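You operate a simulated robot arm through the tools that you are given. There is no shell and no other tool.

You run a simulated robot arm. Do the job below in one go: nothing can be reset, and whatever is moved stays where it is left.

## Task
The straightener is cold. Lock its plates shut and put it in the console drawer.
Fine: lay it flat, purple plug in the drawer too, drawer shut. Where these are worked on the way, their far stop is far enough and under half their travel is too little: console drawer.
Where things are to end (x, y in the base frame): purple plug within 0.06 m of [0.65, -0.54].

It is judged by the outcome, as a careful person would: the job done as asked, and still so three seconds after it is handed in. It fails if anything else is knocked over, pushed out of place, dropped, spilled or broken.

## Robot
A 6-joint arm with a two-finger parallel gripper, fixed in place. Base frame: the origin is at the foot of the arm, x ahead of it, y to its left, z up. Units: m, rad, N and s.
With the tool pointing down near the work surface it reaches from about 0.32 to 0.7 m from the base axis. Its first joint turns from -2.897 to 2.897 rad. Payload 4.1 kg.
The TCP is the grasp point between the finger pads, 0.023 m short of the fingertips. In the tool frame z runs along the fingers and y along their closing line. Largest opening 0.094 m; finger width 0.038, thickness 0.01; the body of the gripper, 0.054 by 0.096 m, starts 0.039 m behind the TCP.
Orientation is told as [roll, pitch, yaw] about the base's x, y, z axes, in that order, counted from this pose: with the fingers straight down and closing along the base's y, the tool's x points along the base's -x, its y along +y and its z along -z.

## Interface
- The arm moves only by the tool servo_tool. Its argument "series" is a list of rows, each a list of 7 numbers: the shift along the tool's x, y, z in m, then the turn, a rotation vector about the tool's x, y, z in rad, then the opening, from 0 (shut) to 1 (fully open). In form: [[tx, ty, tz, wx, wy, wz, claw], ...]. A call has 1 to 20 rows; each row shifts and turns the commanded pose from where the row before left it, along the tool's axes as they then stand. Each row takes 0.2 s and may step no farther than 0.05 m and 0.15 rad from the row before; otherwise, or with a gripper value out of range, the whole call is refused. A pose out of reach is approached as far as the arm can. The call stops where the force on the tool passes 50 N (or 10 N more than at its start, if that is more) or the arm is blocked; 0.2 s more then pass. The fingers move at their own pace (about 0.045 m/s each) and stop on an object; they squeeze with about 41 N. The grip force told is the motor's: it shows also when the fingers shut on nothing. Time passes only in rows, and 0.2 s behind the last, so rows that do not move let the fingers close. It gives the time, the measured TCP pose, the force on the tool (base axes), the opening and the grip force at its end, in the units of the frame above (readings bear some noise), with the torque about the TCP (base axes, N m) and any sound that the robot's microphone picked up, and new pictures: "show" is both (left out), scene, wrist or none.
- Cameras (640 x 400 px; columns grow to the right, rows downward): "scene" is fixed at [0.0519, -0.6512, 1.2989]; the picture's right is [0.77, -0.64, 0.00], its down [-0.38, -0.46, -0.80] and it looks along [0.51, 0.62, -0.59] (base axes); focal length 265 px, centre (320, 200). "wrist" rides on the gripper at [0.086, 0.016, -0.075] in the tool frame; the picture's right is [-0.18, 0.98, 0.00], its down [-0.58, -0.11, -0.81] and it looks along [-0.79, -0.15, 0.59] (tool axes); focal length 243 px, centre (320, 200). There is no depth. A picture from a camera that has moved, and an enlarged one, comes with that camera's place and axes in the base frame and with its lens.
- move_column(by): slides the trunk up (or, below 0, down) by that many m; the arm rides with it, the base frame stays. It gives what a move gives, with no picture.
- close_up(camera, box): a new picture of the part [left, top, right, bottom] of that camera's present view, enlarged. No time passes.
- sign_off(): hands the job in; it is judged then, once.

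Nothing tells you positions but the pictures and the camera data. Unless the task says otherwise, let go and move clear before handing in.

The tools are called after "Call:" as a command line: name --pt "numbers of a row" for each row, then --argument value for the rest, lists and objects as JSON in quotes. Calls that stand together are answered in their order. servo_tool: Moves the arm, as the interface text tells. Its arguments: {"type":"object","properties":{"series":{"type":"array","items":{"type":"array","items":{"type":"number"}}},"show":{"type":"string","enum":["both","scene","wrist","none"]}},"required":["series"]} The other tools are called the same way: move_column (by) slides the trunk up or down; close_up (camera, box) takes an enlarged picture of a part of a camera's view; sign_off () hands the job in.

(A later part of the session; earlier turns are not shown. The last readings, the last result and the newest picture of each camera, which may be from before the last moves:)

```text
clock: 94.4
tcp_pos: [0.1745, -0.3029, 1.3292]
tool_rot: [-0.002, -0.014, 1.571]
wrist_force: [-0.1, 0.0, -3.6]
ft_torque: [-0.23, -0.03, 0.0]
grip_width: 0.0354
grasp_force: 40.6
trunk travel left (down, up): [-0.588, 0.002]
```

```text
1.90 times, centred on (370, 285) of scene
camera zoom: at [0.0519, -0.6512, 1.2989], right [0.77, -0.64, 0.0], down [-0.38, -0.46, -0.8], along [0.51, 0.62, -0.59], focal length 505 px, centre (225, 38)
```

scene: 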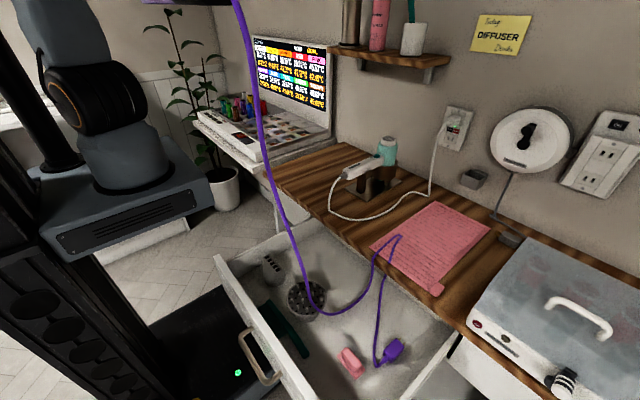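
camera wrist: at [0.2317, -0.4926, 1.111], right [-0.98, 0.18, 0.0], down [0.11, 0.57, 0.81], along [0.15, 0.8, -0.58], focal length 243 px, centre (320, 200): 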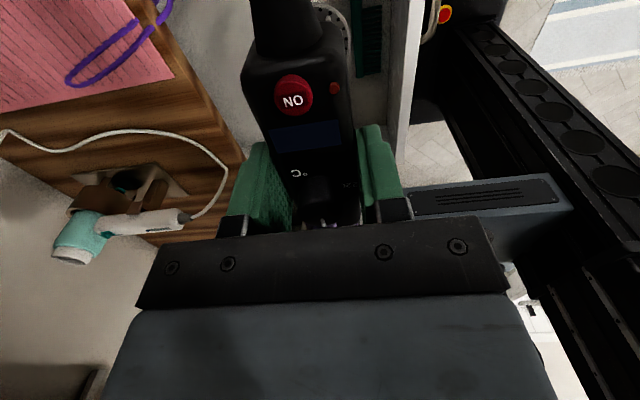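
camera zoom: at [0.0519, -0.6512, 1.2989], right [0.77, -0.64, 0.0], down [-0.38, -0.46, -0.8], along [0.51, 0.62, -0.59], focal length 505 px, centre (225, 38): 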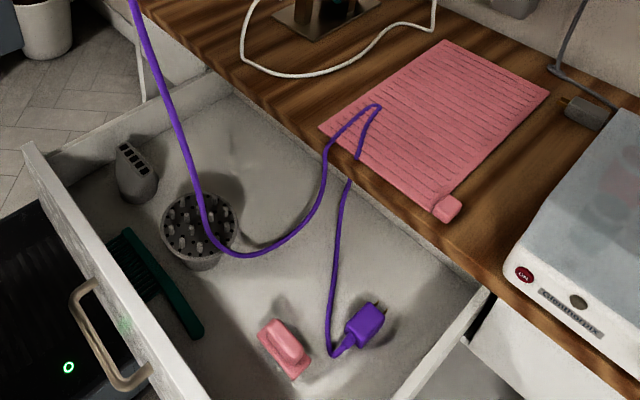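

Call:
servo_tool --pt "-0.01 0 -0.03 0 0 0 0.2" --pt "-0.01 0 -0.03 0 0 0 0.2" --pt "-0.01 0 -0.03 0 0 0 0.2" --pt "-0.01 0 -0.03 0 0 0 0.2" --pt "0 0 0 0 0 0 0.2" --show "scene"

Call:
close_up --camera "scene" --box '[260, 180, 480, 390]'

```text
clock: 95.6
tcp_pos: [0.175, -0.2648, 1.4509]
tool_rot: [-0.002, -0.013, 1.572]
wrist_force: [-0.1, -0.5, -3.8]
ft_torque: [-0.27, -0.03, 0.04]
grip_width: 0.036
grasp_force: 40.9
trunk travel left (down, up): [-0.588, 0.002]
```

scene: 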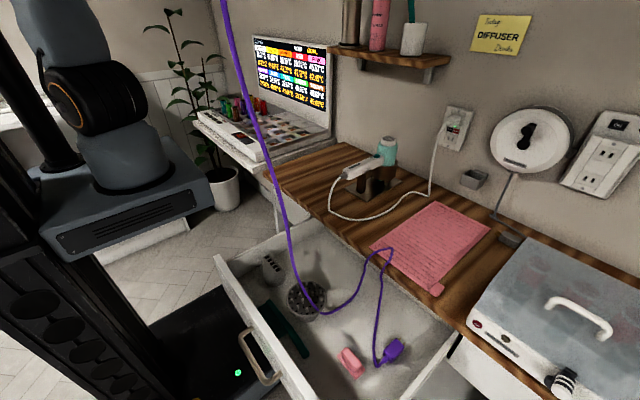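

```text
1.90 times, centred on (370, 285) of scene
camera zoom: at [0.0519, -0.6512, 1.2989], right [0.77, -0.64, 0.0], down [-0.38, -0.46, -0.8], along [0.51, 0.62, -0.59], focal length 505 px, centre (225, 38)
```

zoom: 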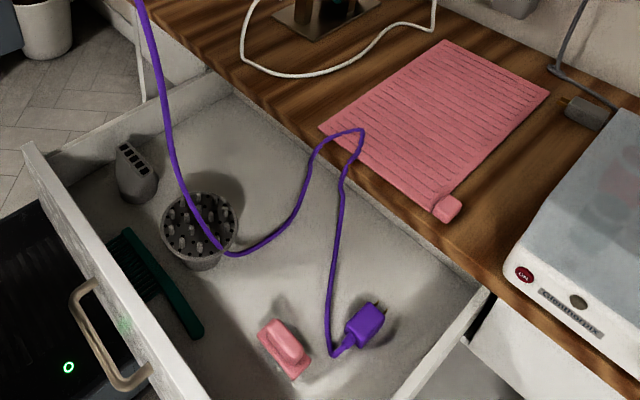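

Call:
servo_tool --pt "0 0 -0.03 0 0 0 0.2" --pt "0 0 -0.03 0 0 0 0.2" --pt "0 0 -0.02 0 0 0 0.2" --pt "0 0 0 0 0 0 0.2" --pt "0 0 0 0 0 0 0.2" --show "none"

Call:
close_up --camera "scene" --box '[260, 180, 480, 390]'

```text
clock: 96.8
tcp_pos: [0.1744, -0.2628, 1.4691]
tool_rot: [-0.005, -0.011, 1.571]
wrist_force: [0.6, 0.2, -3.7]
ft_torque: [-0.21, 0.0, -0.01]
grip_width: 0.0355
grasp_force: 41.6
out of reach, approached as far as the arm can: row 1, 2, 3
trunk travel left (down, up): [-0.588, 0.002]
```

```text
1.90 times, centred on (370, 285) of scene
camera zoom: at [0.0519, -0.6512, 1.2989], right [0.77, -0.64, 0.0], down [-0.38, -0.46, -0.8], along [0.51, 0.62, -0.59], focal length 505 px, centre (225, 38)
```

zoom: 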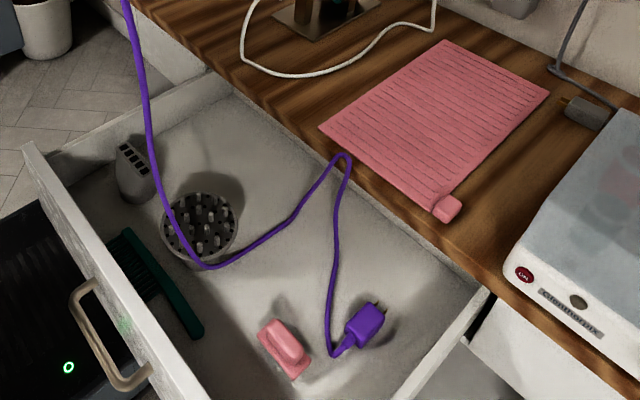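

Call:
servo_tool --pt "-0.0275 -0.03 0.008 0 0 0 0.2" --pt "-0.0275 -0.03 0.008 0 0 0 0.2" --pt "-0.0275 -0.03 0.008 0 0 0 0.2" --pt "-0.0275 -0.03 0.008 0 0 0 0.2" --pt "0 0 0 0 0 0 0.2" --pt "0 0 0 0 0 0 0.2" --show "scene"

Call:
close_up --camera "scene" --box '[260, 180, 480, 390]'

```text
clock: 98.2
tcp_pos: [0.296, -0.1514, 1.438]
tool_rot: [-0.002, -0.012, 1.572]
wrist_force: [-1.0, -0.9, -3.7]
ft_torque: [-0.25, 0.01, -0.04]
grip_width: 0.0356
grasp_force: 41.0
trunk travel left (down, up): [-0.588, 0.002]
```

scene: 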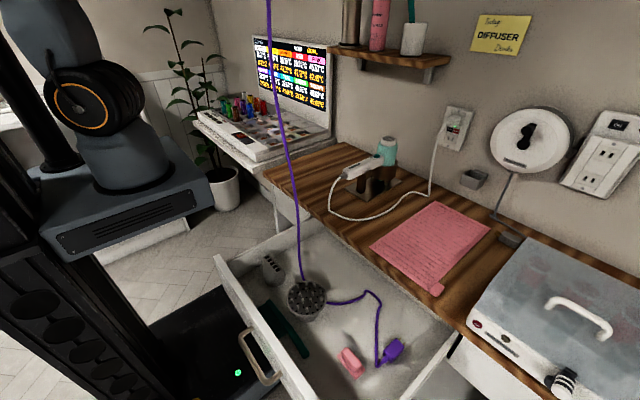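

```text
1.90 times, centred on (370, 285) of scene
camera zoom: at [0.0519, -0.6512, 1.2989], right [0.77, -0.64, 0.0], down [-0.38, -0.46, -0.8], along [0.51, 0.62, -0.59], focal length 505 px, centre (225, 38)
```

zoom: 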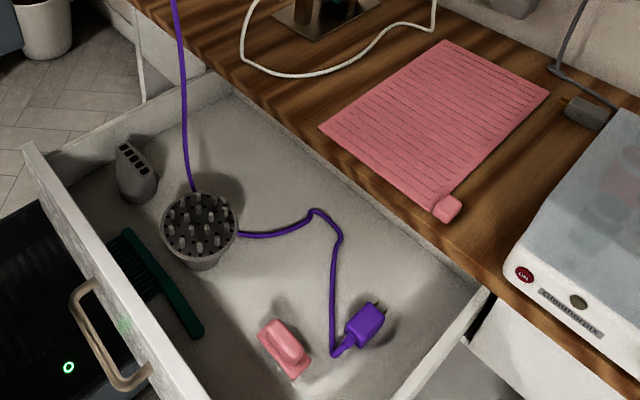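

The cord loop has dropped into the drawer behind the diffuser. I'll now bring the straightener back over the drawer, lowering it gradually so that the cord collects at the right-hand end.

Call:
servo_tool --pt "0.035 -0.004 0.02 0 0 0 0.2" --pt "0.035 -0.004 0.02 0 0 0 0.2" --pt "0.035 -0.004 0.02 0 0 0 0.2" --pt "0.035 -0.004 0.02 0 0 0 0.2" --pt "0.035 -0.004 0.02 0 0 0 0.2" --pt "0.035 -0.004 0.02 0 0 0 0.2" --pt "0.035 -0.004 0.02 0 0 0 0.2" --pt "0.01 0 0.03 0 0 0 0.2" --pt "0 0 0.03 0 0 0 0.2" --show "none"

Call:
move_column --by -0.2

Call:
servo_tool --pt "0 0 0 0 0 0 0.2"

Call:
close_up --camera "scene" --box '[260, 180, 480, 390]'

```text
clock: 100.2
tcp_pos: [0.3199, -0.405, 1.2338]
tool_rot: [-0.001, -0.013, 1.57]
wrist_force: [-0.6, 0.1, -4.1]
ft_torque: [-0.23, 0.04, 0.0]
grip_width: 0.0359
grasp_force: 41.3
trunk travel left (down, up): [-0.588, 0.002]
```

```text
clock: 102.3
tcp_pos: [0.3192, -0.4057, 1.0322]
tool_rot: [-0.003, -0.011, 1.573]
wrist_force: [-0.5, -0.7, -3.8]
ft_torque: [-0.23, 0.03, 0.01]
grip_width: 0.0358
grasp_force: 41.2
trunk travel left (down, up): [-0.388, 0.202]
```

```text
clock: 102.7
tcp_pos: [0.3188, -0.4051, 1.0341]
tool_rot: [-0.002, -0.013, 1.57]
wrist_force: [-0.8, -1.2, -3.9]
ft_torque: [-0.21, 0.04, 0.02]
grip_width: 0.0357
grasp_force: 40.8
trunk travel left (down, up): [-0.388, 0.202]
camera wrist: at [0.3031, -0.4943, 1.1063], right [-0.98, 0.18, 0.0], down [0.11, 0.57, 0.81], along [0.15, 0.8, -0.58], focal length 243 px, centre (320, 200)
```

scene: 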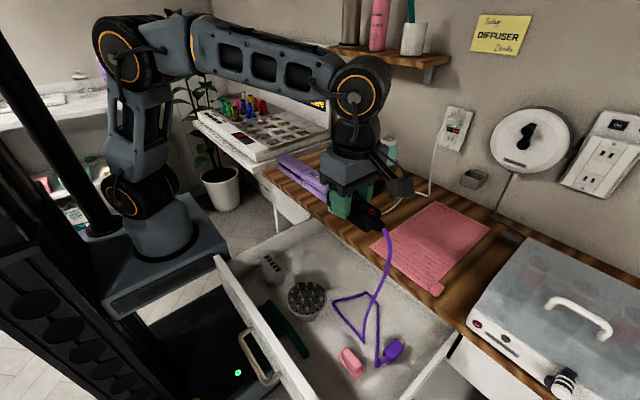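
wrist: 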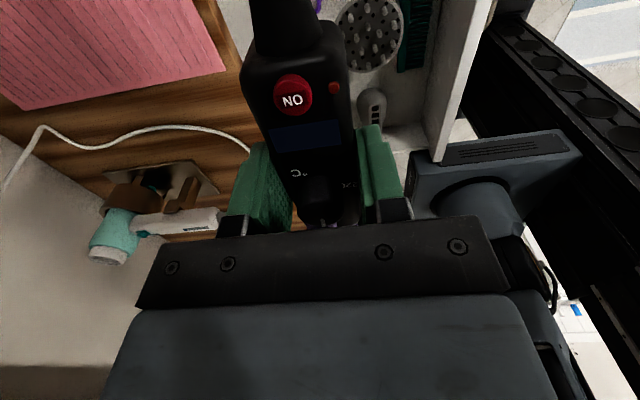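

```text
1.90 times, centred on (370, 285) of scene
camera zoom: at [0.0519, -0.6512, 1.2989], right [0.77, -0.64, 0.0], down [-0.38, -0.46, -0.8], along [0.51, 0.62, -0.59], focal length 505 px, centre (225, 38)
```

zoom: 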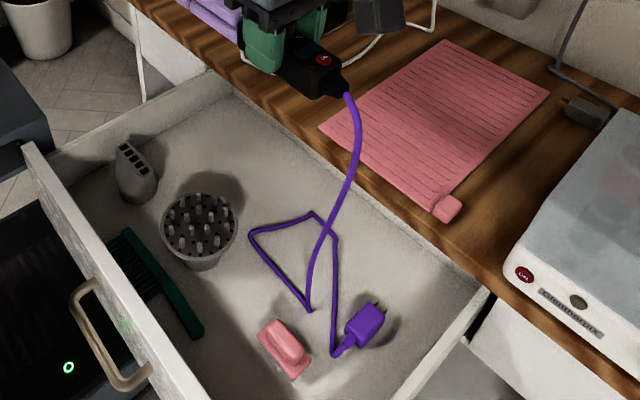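

One bend of cord lies where the handle would rest. I'll lift to peel it off the drawer floor, shift right, and re-lay the cord at the right-hand end before setting the straightener down.

Call:
servo_tool --pt "0.005 0 -0.04 0 0 0 0.2" --pt "0.01 0 -0.04 0 0 0 0.2" --pt "0.02 0 -0.04 0 0 0 0.2" --pt "0.03 0 -0.03 0 0 0 0.2" --pt "0.03 0 0 0 0 0 0.2" --pt "0 0 0 0 0 0 0.2" --show "none"

Call:
close_up --camera "scene" --box '[260, 180, 480, 390]'

```text
clock: 104.1
tcp_pos: [0.3093, -0.4715, 1.1527]
tool_rot: [-0.004, -0.012, 1.574]
wrist_force: [-0.6, 0.0, -4.2]
ft_torque: [-0.22, 0.0, -0.02]
grip_width: 0.0357
grasp_force: 41.0
out of reach, approached as far as the arm can: row 4, 5
trunk travel left (down, up): [-0.388, 0.202]
```

```text
1.90 times, centred on (370, 285) of scene
camera zoom: at [0.0519, -0.6512, 1.2989], right [0.77, -0.64, 0.0], down [-0.38, -0.46, -0.8], along [0.51, 0.62, -0.59], focal length 505 px, centre (225, 38)
```

zoom: 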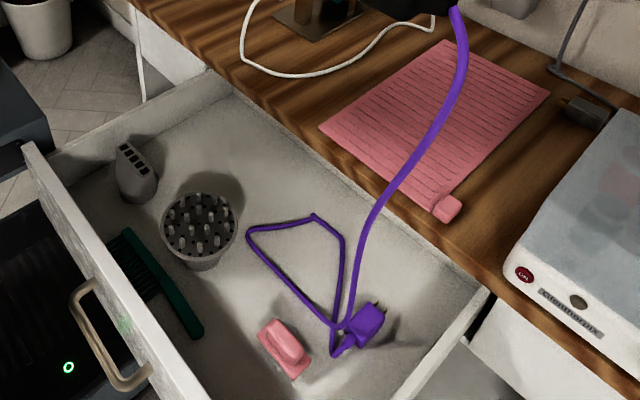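

Call:
move_column --by 0.2

Call:
close_up --camera "scene" --box '[260, 180, 480, 390]'

```text
clock: 106.3
tcp_pos: [0.3097, -0.4723, 1.3537]
tool_rot: [-0.003, -0.013, 1.569]
wrist_force: [-0.3, 0.5, -2.7]
ft_torque: [-0.25, 0.01, -0.02]
grip_width: 0.0354
grasp_force: 40.7
trunk travel left (down, up): [-0.588, 0.002]
```

```text
1.90 times, centred on (370, 285) of scene
camera zoom: at [0.0519, -0.6512, 1.2989], right [0.77, -0.64, 0.0], down [-0.38, -0.46, -0.8], along [0.51, 0.62, -0.59], focal length 505 px, centre (225, 38)
```

zoom: 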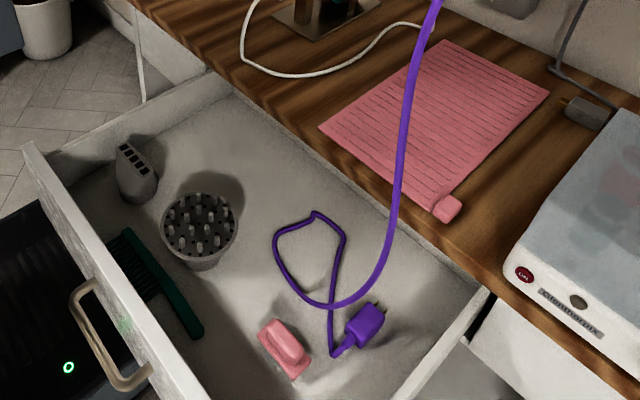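

Call:
servo_tool --pt "0 0.02 -0.03 0 0 0 0.2" --pt "0 0.02 -0.03 0 0 0 0.2" --pt "0 0.02 -0.03 0 0 0 0.2" --pt "0 0 0 0 0 0 0.2" --pt "0 0 0 0 0 0 0.2" --show "none"

Call:
close_up --camera "scene" --box '[260, 180, 480, 390]'

```text
clock: 107.5
tcp_pos: [0.236, -0.4438, 1.407]
tool_rot: [-0.006, -0.011, 1.57]
wrist_force: [0.5, -0.1, -2.7]
ft_torque: [-0.19, -0.01, -0.02]
grip_width: 0.036
grasp_force: 41.2
out of reach, approached as far as the arm can: row 1, 2, 3
trunk travel left (down, up): [-0.588, 0.002]
```

```text
1.90 times, centred on (370, 285) of scene
camera zoom: at [0.0519, -0.6512, 1.2989], right [0.77, -0.64, 0.0], down [-0.38, -0.46, -0.8], along [0.51, 0.62, -0.59], focal length 505 px, centre (225, 38)
```

zoom: 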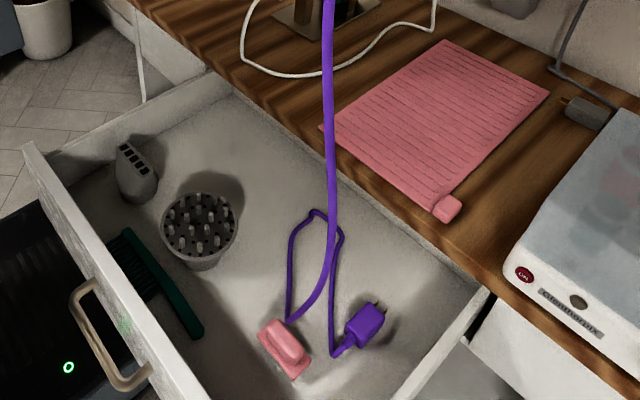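

Call:
move_column --by -0.2

Call:
servo_tool --pt "0.005 -0.01 0.04 0 0 0 0.2" --pt "0.005 -0.01 0.04 0 0 0 0.2" --pt "0.005 -0.01 0.04 0 0 0 0.2" --pt "0.005 -0.01 0.04 0 0 0 0.2" --pt "0.005 -0.01 0.04 0 0 0 0.2" --pt "0.005 0 0.04 0 0 0 0.2" --pt "0 0 0.04 0 0 0 0.2" --pt "0 0 0.04 0 0 0 0.2" --pt "0 0 0 0 0 0 0.2"

Call:
close_up --camera "scene" --box '[260, 180, 480, 390]'

```text
clock: 109.7
tcp_pos: [0.2364, -0.4432, 1.2074]
tool_rot: [-0.002, -0.01, 1.57]
wrist_force: [-0.5, -0.1, -3.4]
ft_torque: [-0.25, -0.02, 0.04]
grip_width: 0.0357
grasp_force: 41.1
trunk travel left (down, up): [-0.388, 0.202]
```

```text
clock: 111.7
tcp_pos: [0.2872, -0.4724, 0.8839]
tool_rot: [-0.003, -0.01, 1.572]
wrist_force: [-0.2, -0.5, -3.9]
ft_torque: [-0.21, 0.01, 0.01]
grip_width: 0.0358
grasp_force: 41.0
trunk travel left (down, up): [-0.388, 0.202]
camera wrist: at [0.2706, -0.5598, 0.9568], right [-0.98, 0.18, 0.0], down [0.11, 0.57, 0.81], along [0.15, 0.8, -0.58], focal length 243 px, centre (320, 200)
```

scene: 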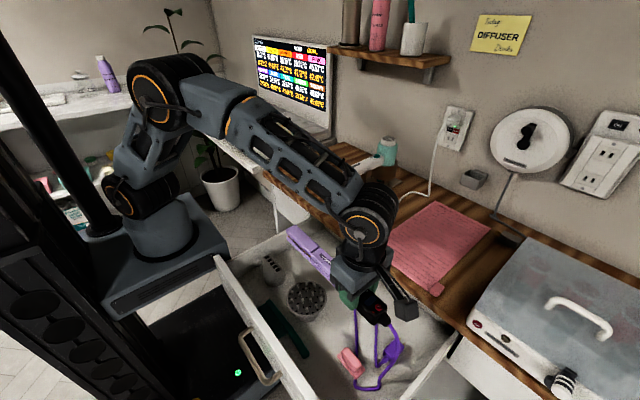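
wrist: 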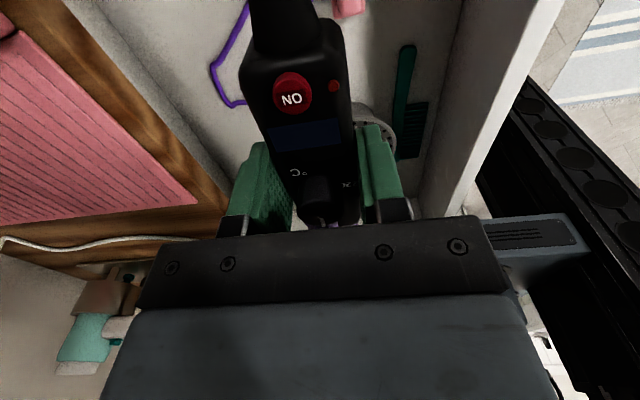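

```text
1.90 times, centred on (370, 285) of scene
camera zoom: at [0.0519, -0.6512, 1.2989], right [0.77, -0.64, 0.0], down [-0.38, -0.46, -0.8], along [0.51, 0.62, -0.59], focal length 505 px, centre (225, 38)
```

zoom: 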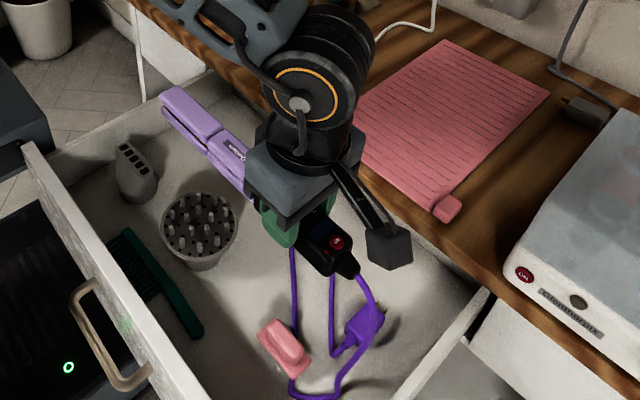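

Call:
servo_tool --pt "-0.027 -0.0145 0.015 0 0 0 0.2" --pt "-0.027 -0.0145 0.015 0 0 0 0.2" --pt "-0.027 -0.0145 0.015 0 0 0 0.2" --pt "-0.026 -0.0145 0.015 0 0 0 0.2" --pt "0 0 0.02 0 0 0 0.2" --pt "0 0 0.02 0 0 0 0.2" --pt "0 0 0 0 0 0 0.2"

Call:
close_up --camera "scene" --box '[260, 180, 480, 390]'

```text
clock: 113.3
tcp_pos: [0.345, -0.3594, 0.789]
tool_rot: [-0.004, -0.009, 1.571]
wrist_force: [0.3, -0.3, -3.2]
ft_torque: [-0.21, -0.02, -0.03]
grip_width: 0.0355
grasp_force: 41.5
trunk travel left (down, up): [-0.388, 0.202]
camera wrist: at [0.3292, -0.4482, 0.8614], right [-0.98, 0.18, 0.0], down [0.11, 0.57, 0.81], along [0.15, 0.8, -0.58], focal length 243 px, centre (320, 200)
```

scene: 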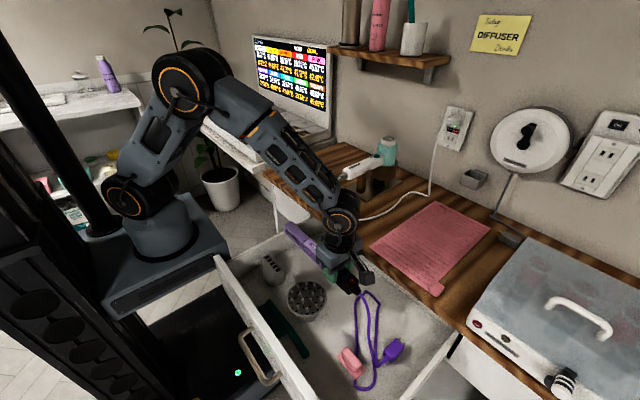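
wrist: 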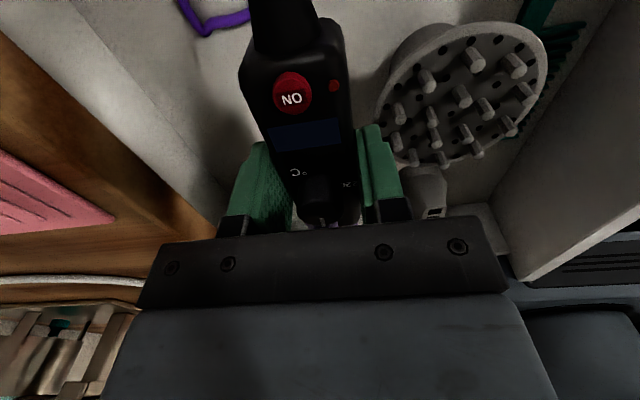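

```text
1.90 times, centred on (370, 285) of scene
camera zoom: at [0.0519, -0.6512, 1.2989], right [0.77, -0.64, 0.0], down [-0.38, -0.46, -0.8], along [0.51, 0.62, -0.59], focal length 505 px, centre (225, 38)
```

zoom: 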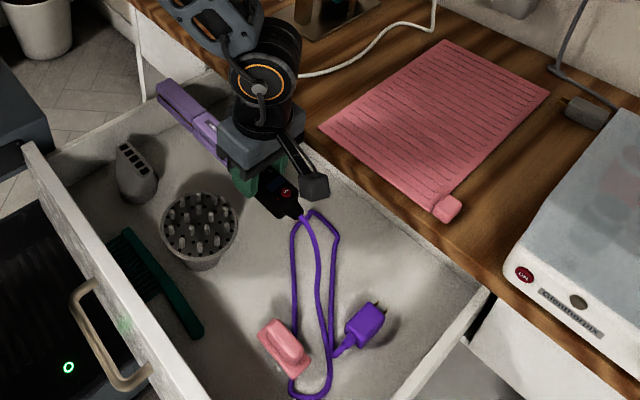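

Call:
servo_tool --pt "0.003 -0.007 0.02 0 0 0 0.2" --pt "0 0 0.02 0 0 0 0.2" --pt "0 0 0.02 0 0 0 0.2" --pt "0 0 0.01 0 0 0 0.2" --pt "0 0 0.005 0 0 0 0.2"

Call:
close_up --camera "scene" --box '[290, 210, 430, 350]'

```text
clock: 114.5
tcp_pos: [0.3523, -0.3622, 0.712]
tool_rot: [-0.003, -0.009, 1.571]
wrist_force: [0.8, 0.6, -3.9]
ft_torque: [-0.23, -0.03, 0.0]
grip_width: 0.0354
grasp_force: 40.9
trunk travel left (down, up): [-0.388, 0.202]
camera wrist: at [0.3356, -0.4512, 0.7854], right [-0.98, 0.18, 0.0], down [0.11, 0.57, 0.81], along [0.15, 0.8, -0.58], focal length 243 px, centre (320, 200)
```

scene: 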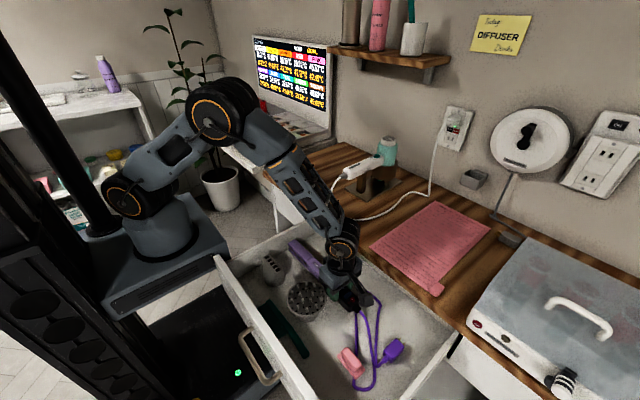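
wrist: 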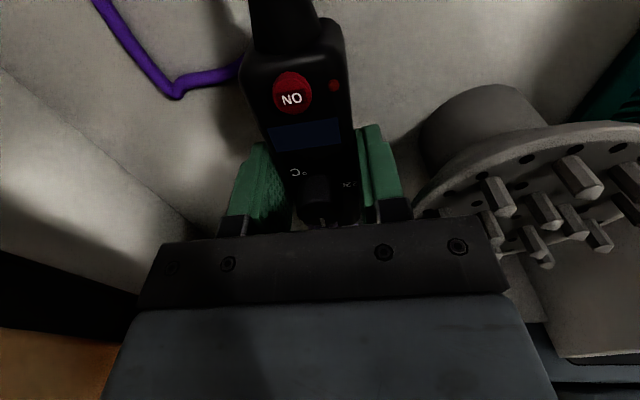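

```text
2.86 times, centred on (360, 280) of scene
camera zoom: at [0.0519, -0.6512, 1.2989], right [0.77, -0.64, 0.0], down [-0.38, -0.46, -0.8], along [0.51, 0.62, -0.59], focal length 758 px, centre (206, -29)
```

zoom: 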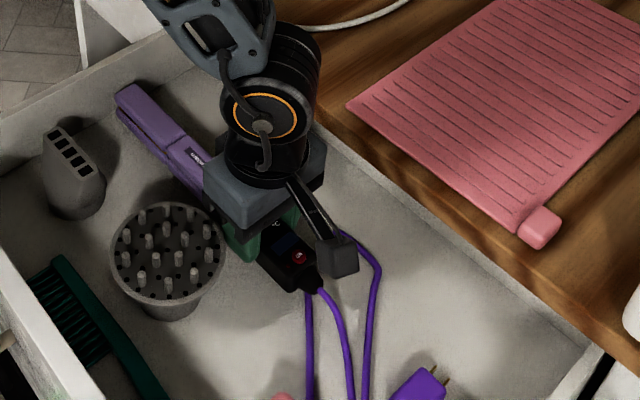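

Call:
servo_tool --pt "-0.012 0 0 0 0 0 0.2" --pt "0 0 0.003 0 0 0 0.2" --pt "0 0 0.003 0 0 0 0.2" --pt "0 0 0.002 0 0 0 0.2" --show "none"

```text
clock: 115.5
tcp_pos: [0.3528, -0.3513, 0.7047]
tool_rot: [-0.003, -0.01, 1.571]
wrist_force: [-1.0, 0.0, -3.8]
ft_torque: [-0.22, 0.0, 0.01]
grip_width: 0.0357
grasp_force: 41.0
trunk travel left (down, up): [-0.388, 0.202]
```

Call:
servo_tool --pt "0 0 0.002 0 0 0 0.2" --pt "0 0 0.002 0 0 0 0.2" --show "wrist"

```text
clock: 116.1
tcp_pos: [0.353, -0.3511, 0.7021]
tool_rot: [-0.002, -0.01, 1.572]
wrist_force: [-0.5, -0.1, -4.6]
ft_torque: [-0.24, -0.02, -0.01]
grip_width: 0.0357
grasp_force: 41.5
trunk travel left (down, up): [-0.388, 0.202]
camera wrist: at [0.3365, -0.4396, 0.7751], right [-0.98, 0.18, 0.0], down [0.11, 0.57, 0.81], along [0.15, 0.8, -0.58], focal length 243 px, centre (320, 200)
```

wrist: 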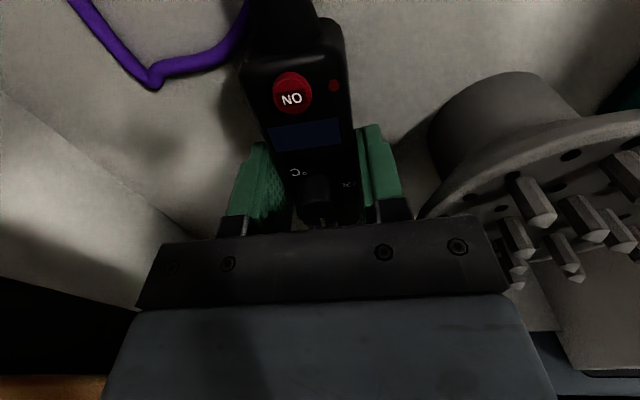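

Call:
servo_tool --pt "0 0 0.002 0 0 0 0.2" --pt "0 0 0.002 0 0 0 0.2" --pt "0 0 0.002 0 0 0 0.2" --show "none"

```text
clock: 116.9
tcp_pos: [0.3523, -0.3522, 0.6959]
tool_rot: [-0.004, -0.009, 1.571]
wrist_force: [0.8, 5.3, 10.2]
ft_torque: [0.49, 0.2, -0.02]
grip_width: 0.0358
grasp_force: 41.1
trunk travel left (down, up): [-0.388, 0.202]
```

Contact with the floor. I'll open just enough to release, then rise.

Call:
servo_tool --pt "0 0 0.001 0 0 0 0.3" --pt "0 0 0 0 0 0 0.45" --pt "0 0 0 0 0 0 0.47" --pt "0 0 0 0 0 0 0.47" --pt "0 0 -0.02 0 0 0 0.47" --pt "0 0 -0.04 0 0 0 0.47" --pt "0 0 -0.05 0 0 0 0.47" --pt "0 0 -0.05 0 0 0 0.47" --pt "0 0 -0.05 0 0 0 0.47"

Call:
close_up --camera "scene" --box '[260, 200, 460, 390]'

Call:
close_up --camera "wrist" --box '[160, 0, 480, 200]'

```text
clock: 118.9
tcp_pos: [0.3499, -0.3523, 0.9035]
tool_rot: [-0.004, -0.009, 1.571]
wrist_force: [0.1, -0.4, 0.0]
ft_torque: [-0.01, 0.04, 0.0]
grip_width: 0.0443
grasp_force: 0.0
trunk travel left (down, up): [-0.388, 0.202]
camera wrist: at [0.3333, -0.4409, 0.9767], right [-0.98, 0.18, 0.0], down [0.11, 0.57, 0.81], along [0.15, 0.8, -0.58], focal length 243 px, centre (320, 200)
```

scene: 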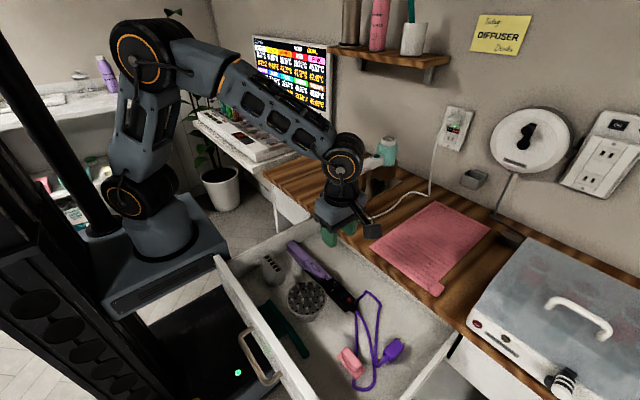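
wrist: 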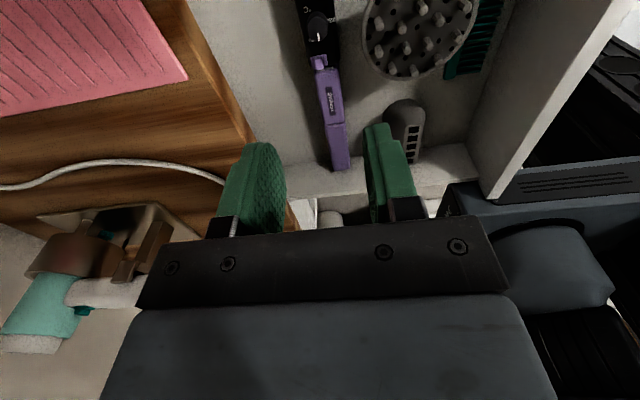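

```text
2.11 times, centred on (360, 295) of scene
camera zoom: at [0.0519, -0.6512, 1.2989], right [0.77, -0.64, 0.0], down [-0.38, -0.46, -0.8], along [0.51, 0.62, -0.59], focal length 558 px, centre (236, 0)
```

zoom: 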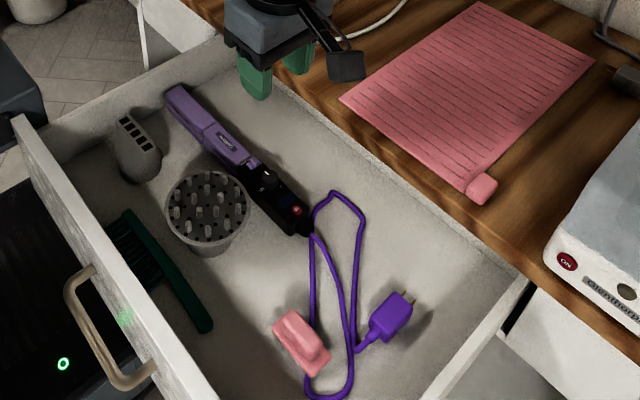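

```text
2.00 times, centred on (320, 100) of wrist
camera zoom: at [0.3333, -0.4409, 0.9767], right [-0.98, 0.18, 0.0], down [0.11, 0.57, 0.81], along [0.15, 0.8, -0.58], focal length 485 px, centre (320, 400)
```

zoom: 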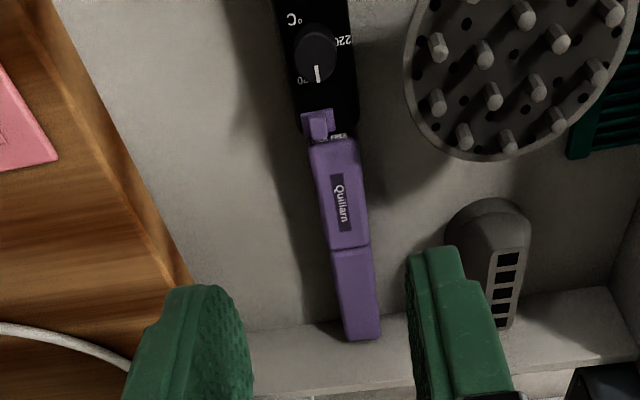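

The straightener lies flat in the drawer, plates shut and locked, with its cord and plug all inside. To close, I'll grip the front panel's rim again and slide it in most of the way.

Call:
servo_tool --pt "0.0277 0.035 0 0 0 0 0.6" --pt "0.0277 0.035 0 0 0 0 0.6" --pt "0.0277 0.035 0 0 0 0 0.6" --pt "0.0277 0.035 0 0 0 0 0.6" --pt "0.0277 0.035 0 0 0 0 0.6" --pt "0.0277 0.0345 0 0 0 0 0.6" --pt "0 0 0.03 0 0 0 0.6" --pt "0 0 0.03 0 0 0 0.6" --pt "0 0 0.02 0 0 0 0.6"

```text
clock: 120.9
tcp_pos: [0.1433, -0.5187, 0.8212]
tool_rot: [-0.003, -0.01, 1.57]
wrist_force: [1.2, -0.3, 0.6]
ft_torque: [0.04, 0.03, -0.02]
grip_width: 0.0563
grasp_force: 0.1
trunk travel left (down, up): [-0.388, 0.202]
camera wrist: at [0.1276, -0.6069, 0.8948], right [-0.98, 0.18, 0.0], down [0.11, 0.57, 0.81], along [0.15, 0.8, -0.58], focal length 243 px, centre (320, 200)
```

scene: 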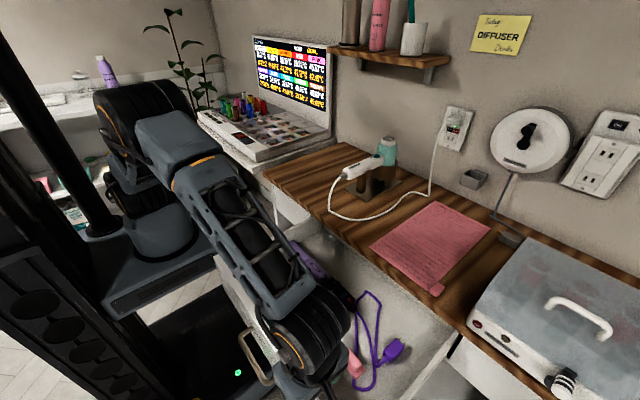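
wrist: 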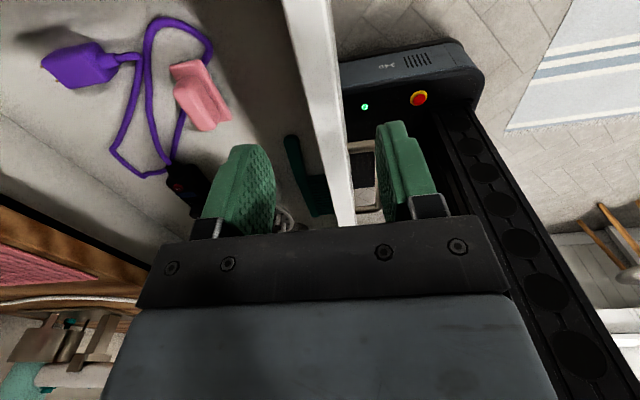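

Call:
servo_tool --pt "0 0 0.03 0 0 0 0.6" --pt "0 0 0.03 0 0 0 0.6" --pt "0 0 0.017 0 0 0 0.6" --pt "0 0 0 0 0 0 0.3" --pt "0 0 0 0 0 0 0.1" --pt "0 0 0 0 0 0 0.1" --pt "0 0 0 0 0 0 0.1" --show "wrist"

```text
clock: 122.5
tcp_pos: [0.1439, -0.5199, 0.7454]
tool_rot: [-0.005, -0.009, 1.57]
wrist_force: [0.5, -1.3, -1.9]
ft_torque: [-0.46, 1.37, -0.57]
grip_width: 0.018
grasp_force: 44.7
trunk travel left (down, up): [-0.388, 0.202]
camera wrist: at [0.1273, -0.6087, 0.8195], right [-0.98, 0.18, 0.0], down [0.11, 0.57, 0.81], along [0.15, 0.8, -0.58], focal length 243 px, centre (320, 200)
```

wrist: 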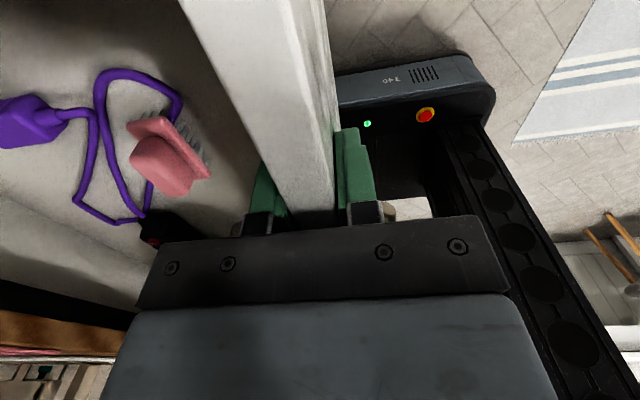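

Call:
servo_tool --pt "0 -0.003 0 0 0 0 0.1" --pt "0 -0.005 0 0 0 0 0.1" --pt "0 -0.008 0 0 0 0 0.1" --pt "0 -0.01 0 0 0 0 0.1" --pt "0 -0.01 0 0 0 0 0.1" --pt "0 -0.01 0 0 0 0 0.1" --pt "0 -0.01 0 0 0 0 0.1" --pt "0 -0.01 0 0 0 0 0.1" --pt "0 -0.01 0 0 0 0 0.1" --pt "0 -0.01 0 0 0 0 0.1" --pt "0 -0.006 0 0 0 0 0.1" --pt "0 -0.003 0 0 0 0 0.1"

Call:
close_up --camera "scene" --box '[260, 200, 460, 390]'

```text
clock: 125.1
tcp_pos: [0.239, -0.52, 0.7464]
tool_rot: [-0.008, -0.005, 1.571]
wrist_force: [0.6, -25.8, 15.7]
ft_torque: [-0.66, 1.7, -0.9]
grip_width: 0.0181
grasp_force: 45.1
trunk travel left (down, up): [-0.388, 0.202]
camera wrist: at [0.2228, -0.6081, 0.8198], right [-0.98, 0.18, -0.01], down [0.1, 0.58, 0.81], along [0.15, 0.8, -0.59], focal length 243 px, centre (320, 200)
```

scene: 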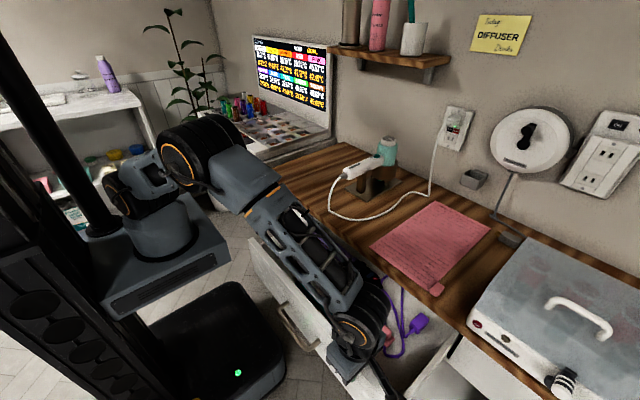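
wrist: 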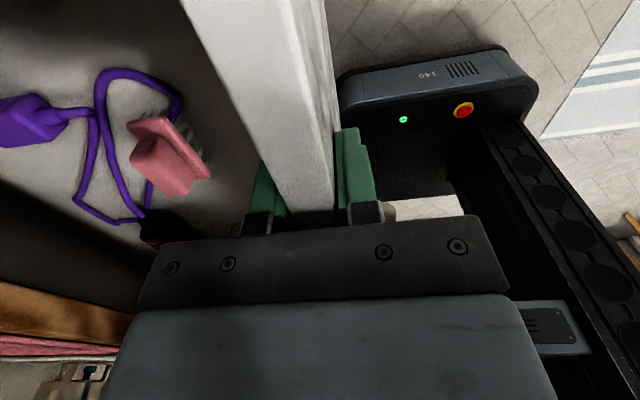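

```text
2.11 times, centred on (360, 295) of scene
camera zoom: at [0.0519, -0.6512, 1.2989], right [0.77, -0.64, 0.0], down [-0.38, -0.46, -0.8], along [0.51, 0.62, -0.59], focal length 558 px, centre (236, 0)
```

zoom: 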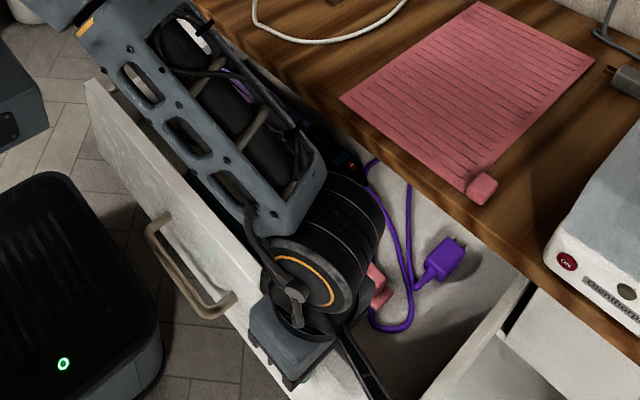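

Call:
servo_tool --pt "0.0015 -0.003 0 0 0 0 0.1" --pt "0 -0.006 0 0 0 0 0.1" --pt "0 -0.01 0 0 0 0 0.1" --pt "0 -0.01 0 0 0 0 0.1" --pt "0 -0.01 0 0 0 0 0.1" --pt "0 -0.01 0 0 0 0 0.1" --pt "0 -0.01 0 0 0 0 0.1" --pt "0 -0.01 0 0 0 0 0.1" --pt "0 -0.01 0 0 0 0 0.1" --pt "0 -0.01 0 0 0 0 0.1" --pt "0 -0.006 0 0 0 0 0.1" --pt "0 -0.003 0 0 0 0 0.1"

```text
clock: 127.7
tcp_pos: [0.3362, -0.5202, 0.7463]
tool_rot: [-0.006, -0.007, 1.573]
wrist_force: [-0.6, -19.9, 16.7]
ft_torque: [0.86, 1.75, -0.66]
grip_width: 0.0182
grasp_force: 45.5
trunk travel left (down, up): [-0.388, 0.202]
camera wrist: at [0.3197, -0.6079, 0.8193], right [-0.98, 0.18, 0.0], down [0.1, 0.58, 0.81], along [0.15, 0.8, -0.59], focal length 243 px, centre (320, 200)
```

scene: 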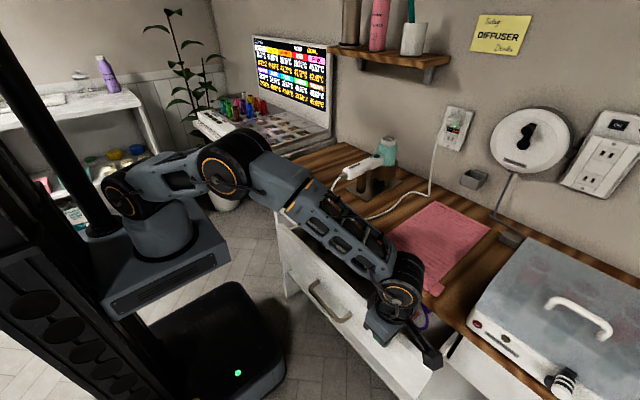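
wrist: 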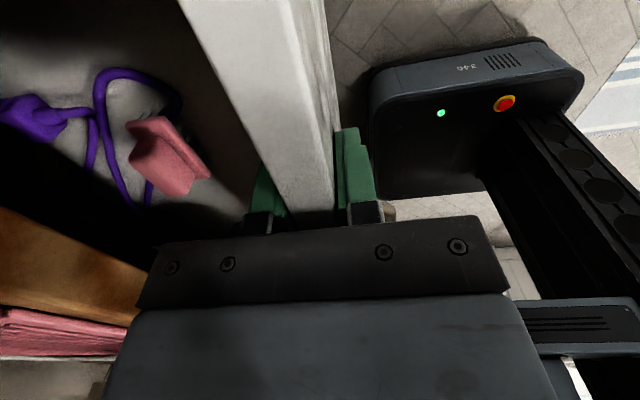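

Nearly in; the last 0.1 m needs a push from the front. I'll release, go round in front of the handle with closed fingers at yaw 0.

Call:
servo_tool --pt "0 0 0 0 0 0 0.3" --pt "0 0 0 0 0 0 0.5" --pt "0 0 0 0 0 0 0.5" --pt "0 0 -0.03 0 0 0 0.5" --pt "0 0 -0.05 0 0 0 0.5" --pt "0 0 -0.05 0 0 0 0.4" --pt "-0.03 0.03 -0.02 0 0 0 0.2" --pt "-0.04 0.03 0 0 0 0 0" --pt "-0.04 0.03 0 0 0 0 0" --pt "-0.038 0.01 0 0 0 0 0" --show "none"

Call:
servo_tool --pt "0 0 0 0 0 0.1427 0" --pt "0 0 0 0 0 0.1427 0" --pt "0 0 0 0 0 0.1427 0" --pt "0 0 0 0 0 0.1427 0" --pt "0 0 0 0 0 0.1427 0" --pt "0 0 0 0 0 0.1427 0" --pt "0 0 0 0 0 0.1427 0" --pt "0 0 0 0 0 0.1427 0" --pt "0 0 0 0 0 0.1427 0" --pt "0 0 0 0 0 0.1427 0" --pt "0 0 0 0 0 0.1427 0"

Call:
close_up --camera "wrist" --box '[160, 0, 480, 200]'

```text
clock: 129.9
tcp_pos: [0.2369, -0.3724, 0.8974]
tool_rot: [-0.003, -0.008, 1.571]
wrist_force: [-0.4, -0.6, 0.0]
ft_torque: [0.03, 0.01, 0.0]
grip_width: 0.0
grasp_force: 40.7
trunk travel left (down, up): [-0.388, 0.202]
```

```text
clock: 132.3
tcp_pos: [0.2369, -0.373, 0.8977]
tool_rot: [0.01, -0.004, -0.001]
wrist_force: [0.3, -0.4, 0.9]
ft_torque: [-0.01, 0.0, 0.05]
grip_width: 0.0
grasp_force: 40.7
trunk travel left (down, up): [-0.388, 0.202]
camera wrist: at [0.1495, -0.3588, 0.9713], right [0.19, 0.98, 0.01], down [0.58, -0.12, 0.81], along [0.79, -0.14, -0.59], focal length 243 px, centre (320, 200)
```

scene: 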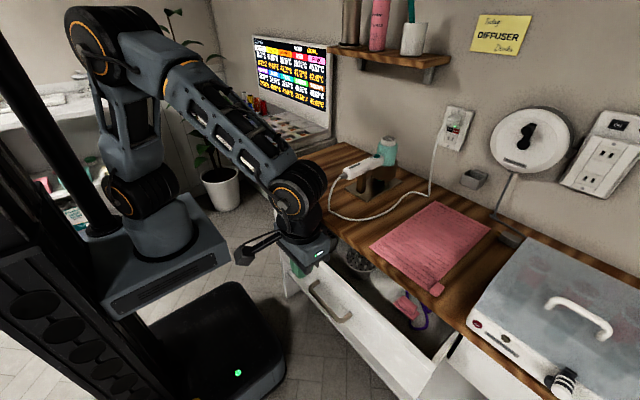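
wrist: 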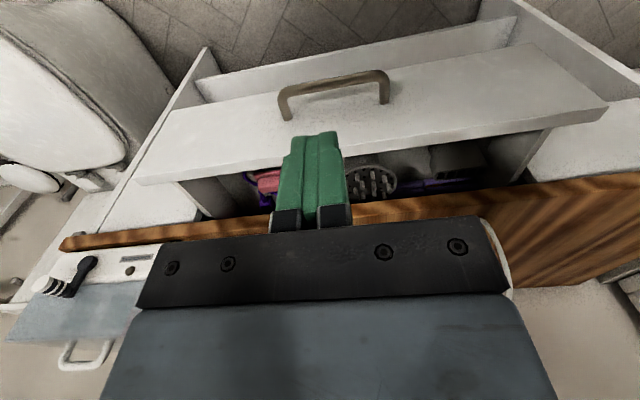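

```text
2.00 times, centred on (320, 100) of wrist
camera zoom: at [0.1495, -0.3588, 0.9713], right [0.19, 0.98, 0.01], down [0.58, -0.12, 0.81], along [0.79, -0.14, -0.59], focal length 485 px, centre (320, 400)
```

zoom: 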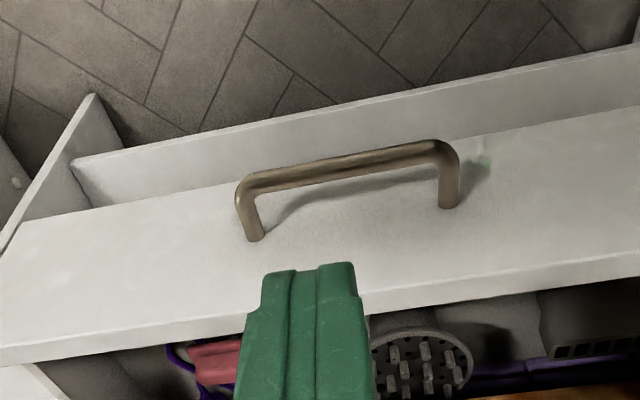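

Call:
servo_tool --pt "0 0 0.04 0 0 0 0" --pt "0 0 0.04 0 0 0 0" --pt "0 0 0.04 0 0 0 0" --pt "0 0 0.04 0 0 0 0" --pt "0 0 0.023 0 0 0 0" --pt "-0.008 0 0 0 0 0 0" --pt "-0.008 0 0 0 0 0 0" --pt "-0.008 0 0 0 0 0 0" --pt "-0.008 0 0 0 0 0 0"

```text
clock: 134.3
tcp_pos: [0.2669, -0.3689, 0.7137]
tool_rot: [0.01, -0.004, 0.001]
wrist_force: [-0.1, 0.3, -0.2]
ft_torque: [0.0, -0.04, 0.01]
grip_width: 0.0002
grasp_force: 41.3
trunk travel left (down, up): [-0.388, 0.202]
camera wrist: at [0.1807, -0.3553, 0.7876], right [0.18, 0.98, 0.01], down [0.58, -0.12, 0.81], along [0.8, -0.14, -0.59], focal length 243 px, centre (320, 200)
```

scene: 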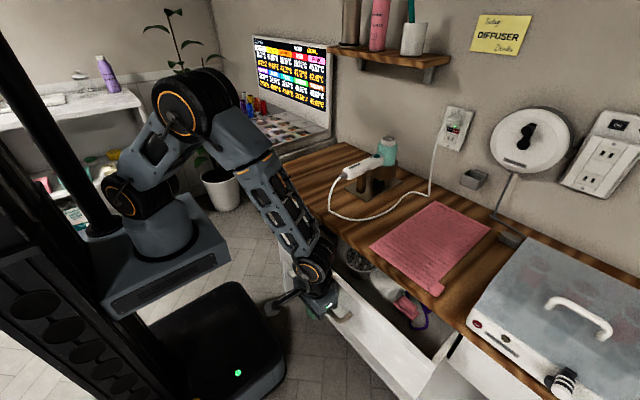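
wrist: 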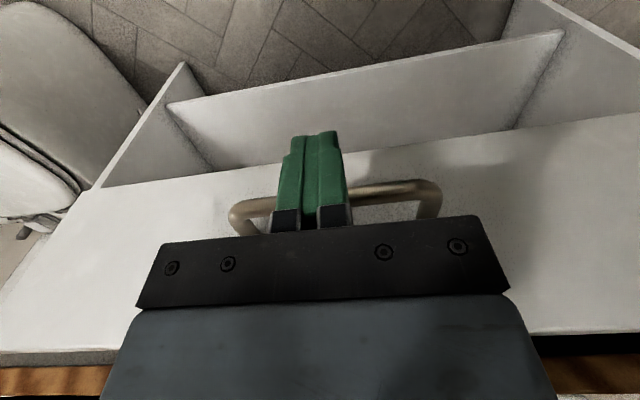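

Call:
servo_tool --pt "-0.005 0 0 0 0 0 0" --pt "-0.005 0 0 0 0 0 0" --pt "-0.008 0 0 0 0 0 0" --pt "-0.01 0 0 0 0 0 0" --pt "-0.01 0 0 0 0 0 0" --pt "-0.01 0 0 0 0 0 0" --pt "-0.01 0 0 0 0 0 0" --pt "-0.008 0 0 0 0 0 0" --pt "-0.005 0 0 0 0 0 0"

```text
clock: 136.3
tcp_pos: [0.3412, -0.3714, 0.7152]
tool_rot: [0.011, -0.003, 0.0]
wrist_force: [0.4, 0.1, -0.2]
ft_torque: [-0.04, 0.0, 0.03]
grip_width: 0.0
grasp_force: 40.8
trunk travel left (down, up): [-0.388, 0.202]
camera wrist: at [0.2535, -0.3572, 0.7889], right [0.18, 0.98, 0.01], down [0.58, -0.12, 0.81], along [0.8, -0.14, -0.59], focal length 243 px, centre (320, 200)
```

scene: 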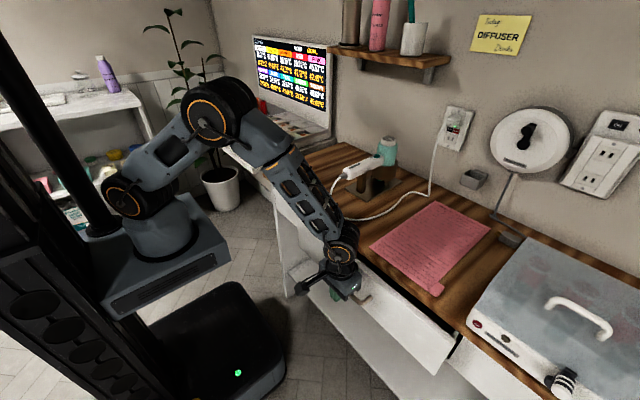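
wrist: 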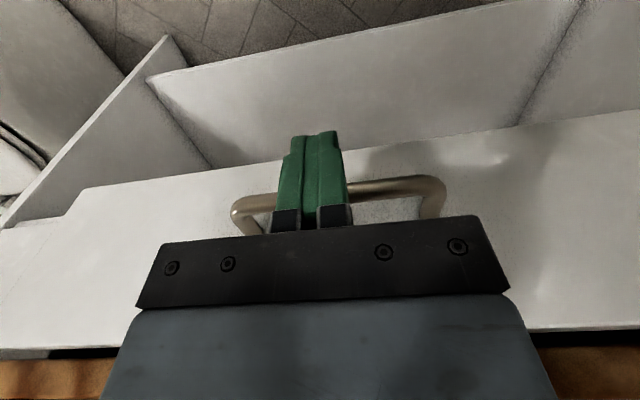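

Call:
servo_tool --pt "-0.005 0 0 0 0 0 0" --pt "-0.006 0 0 0 0 0 0" --pt "-0.006 0 0 0 0 0 0" --pt "-0.004 0 0 0 0 0 0"

Call:
close_up --camera "scene" --box '[280, 200, 480, 350]'

```text
clock: 137.3
tcp_pos: [0.3611, -0.3702, 0.7148]
tool_rot: [0.011, -0.004, -0.002]
wrist_force: [-1.5, -1.4, -1.3]
ft_torque: [0.03, 0.04, 0.01]
grip_width: 0.0002
grasp_force: 41.2
trunk travel left (down, up): [-0.388, 0.202]
camera wrist: at [0.2738, -0.3567, 0.7889], right [0.18, 0.98, 0.01], down [0.58, -0.12, 0.81], along [0.8, -0.14, -0.59], focal length 243 px, centre (320, 200)
```

scene: 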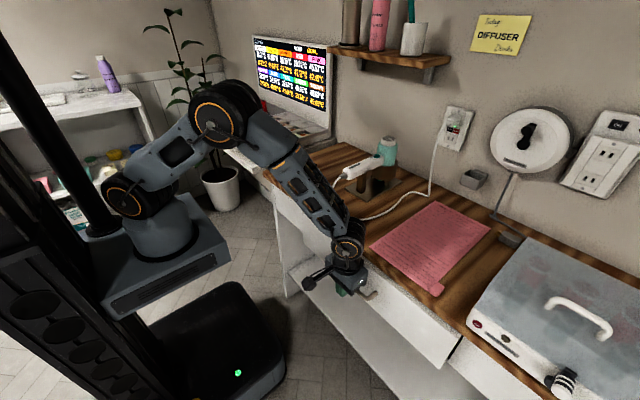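
wrist: 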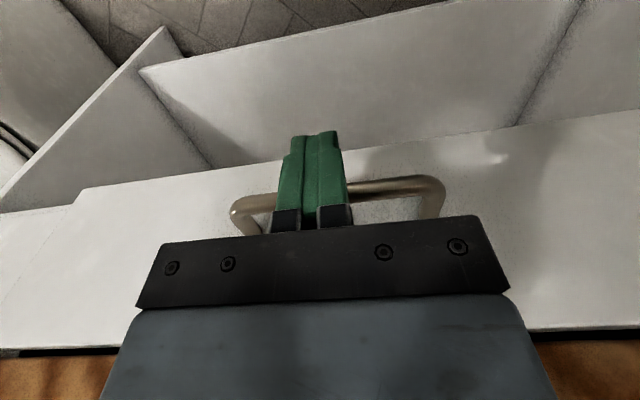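

```text
2.67 times, centred on (380, 275) of scene
camera zoom: at [0.0519, -0.6512, 1.2989], right [0.77, -0.64, 0.0], down [-0.38, -0.46, -0.8], along [0.51, 0.62, -0.59], focal length 707 px, centre (160, 0)
```

zoom: 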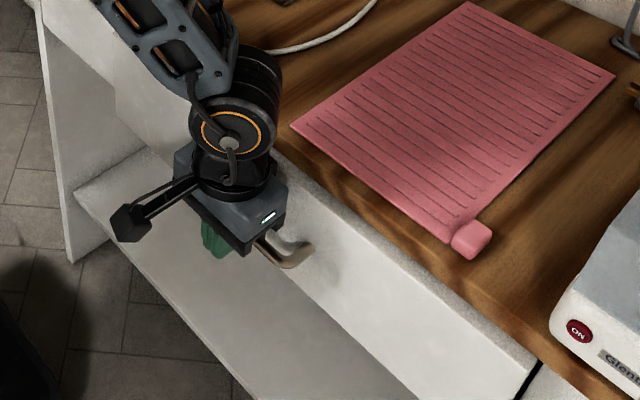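

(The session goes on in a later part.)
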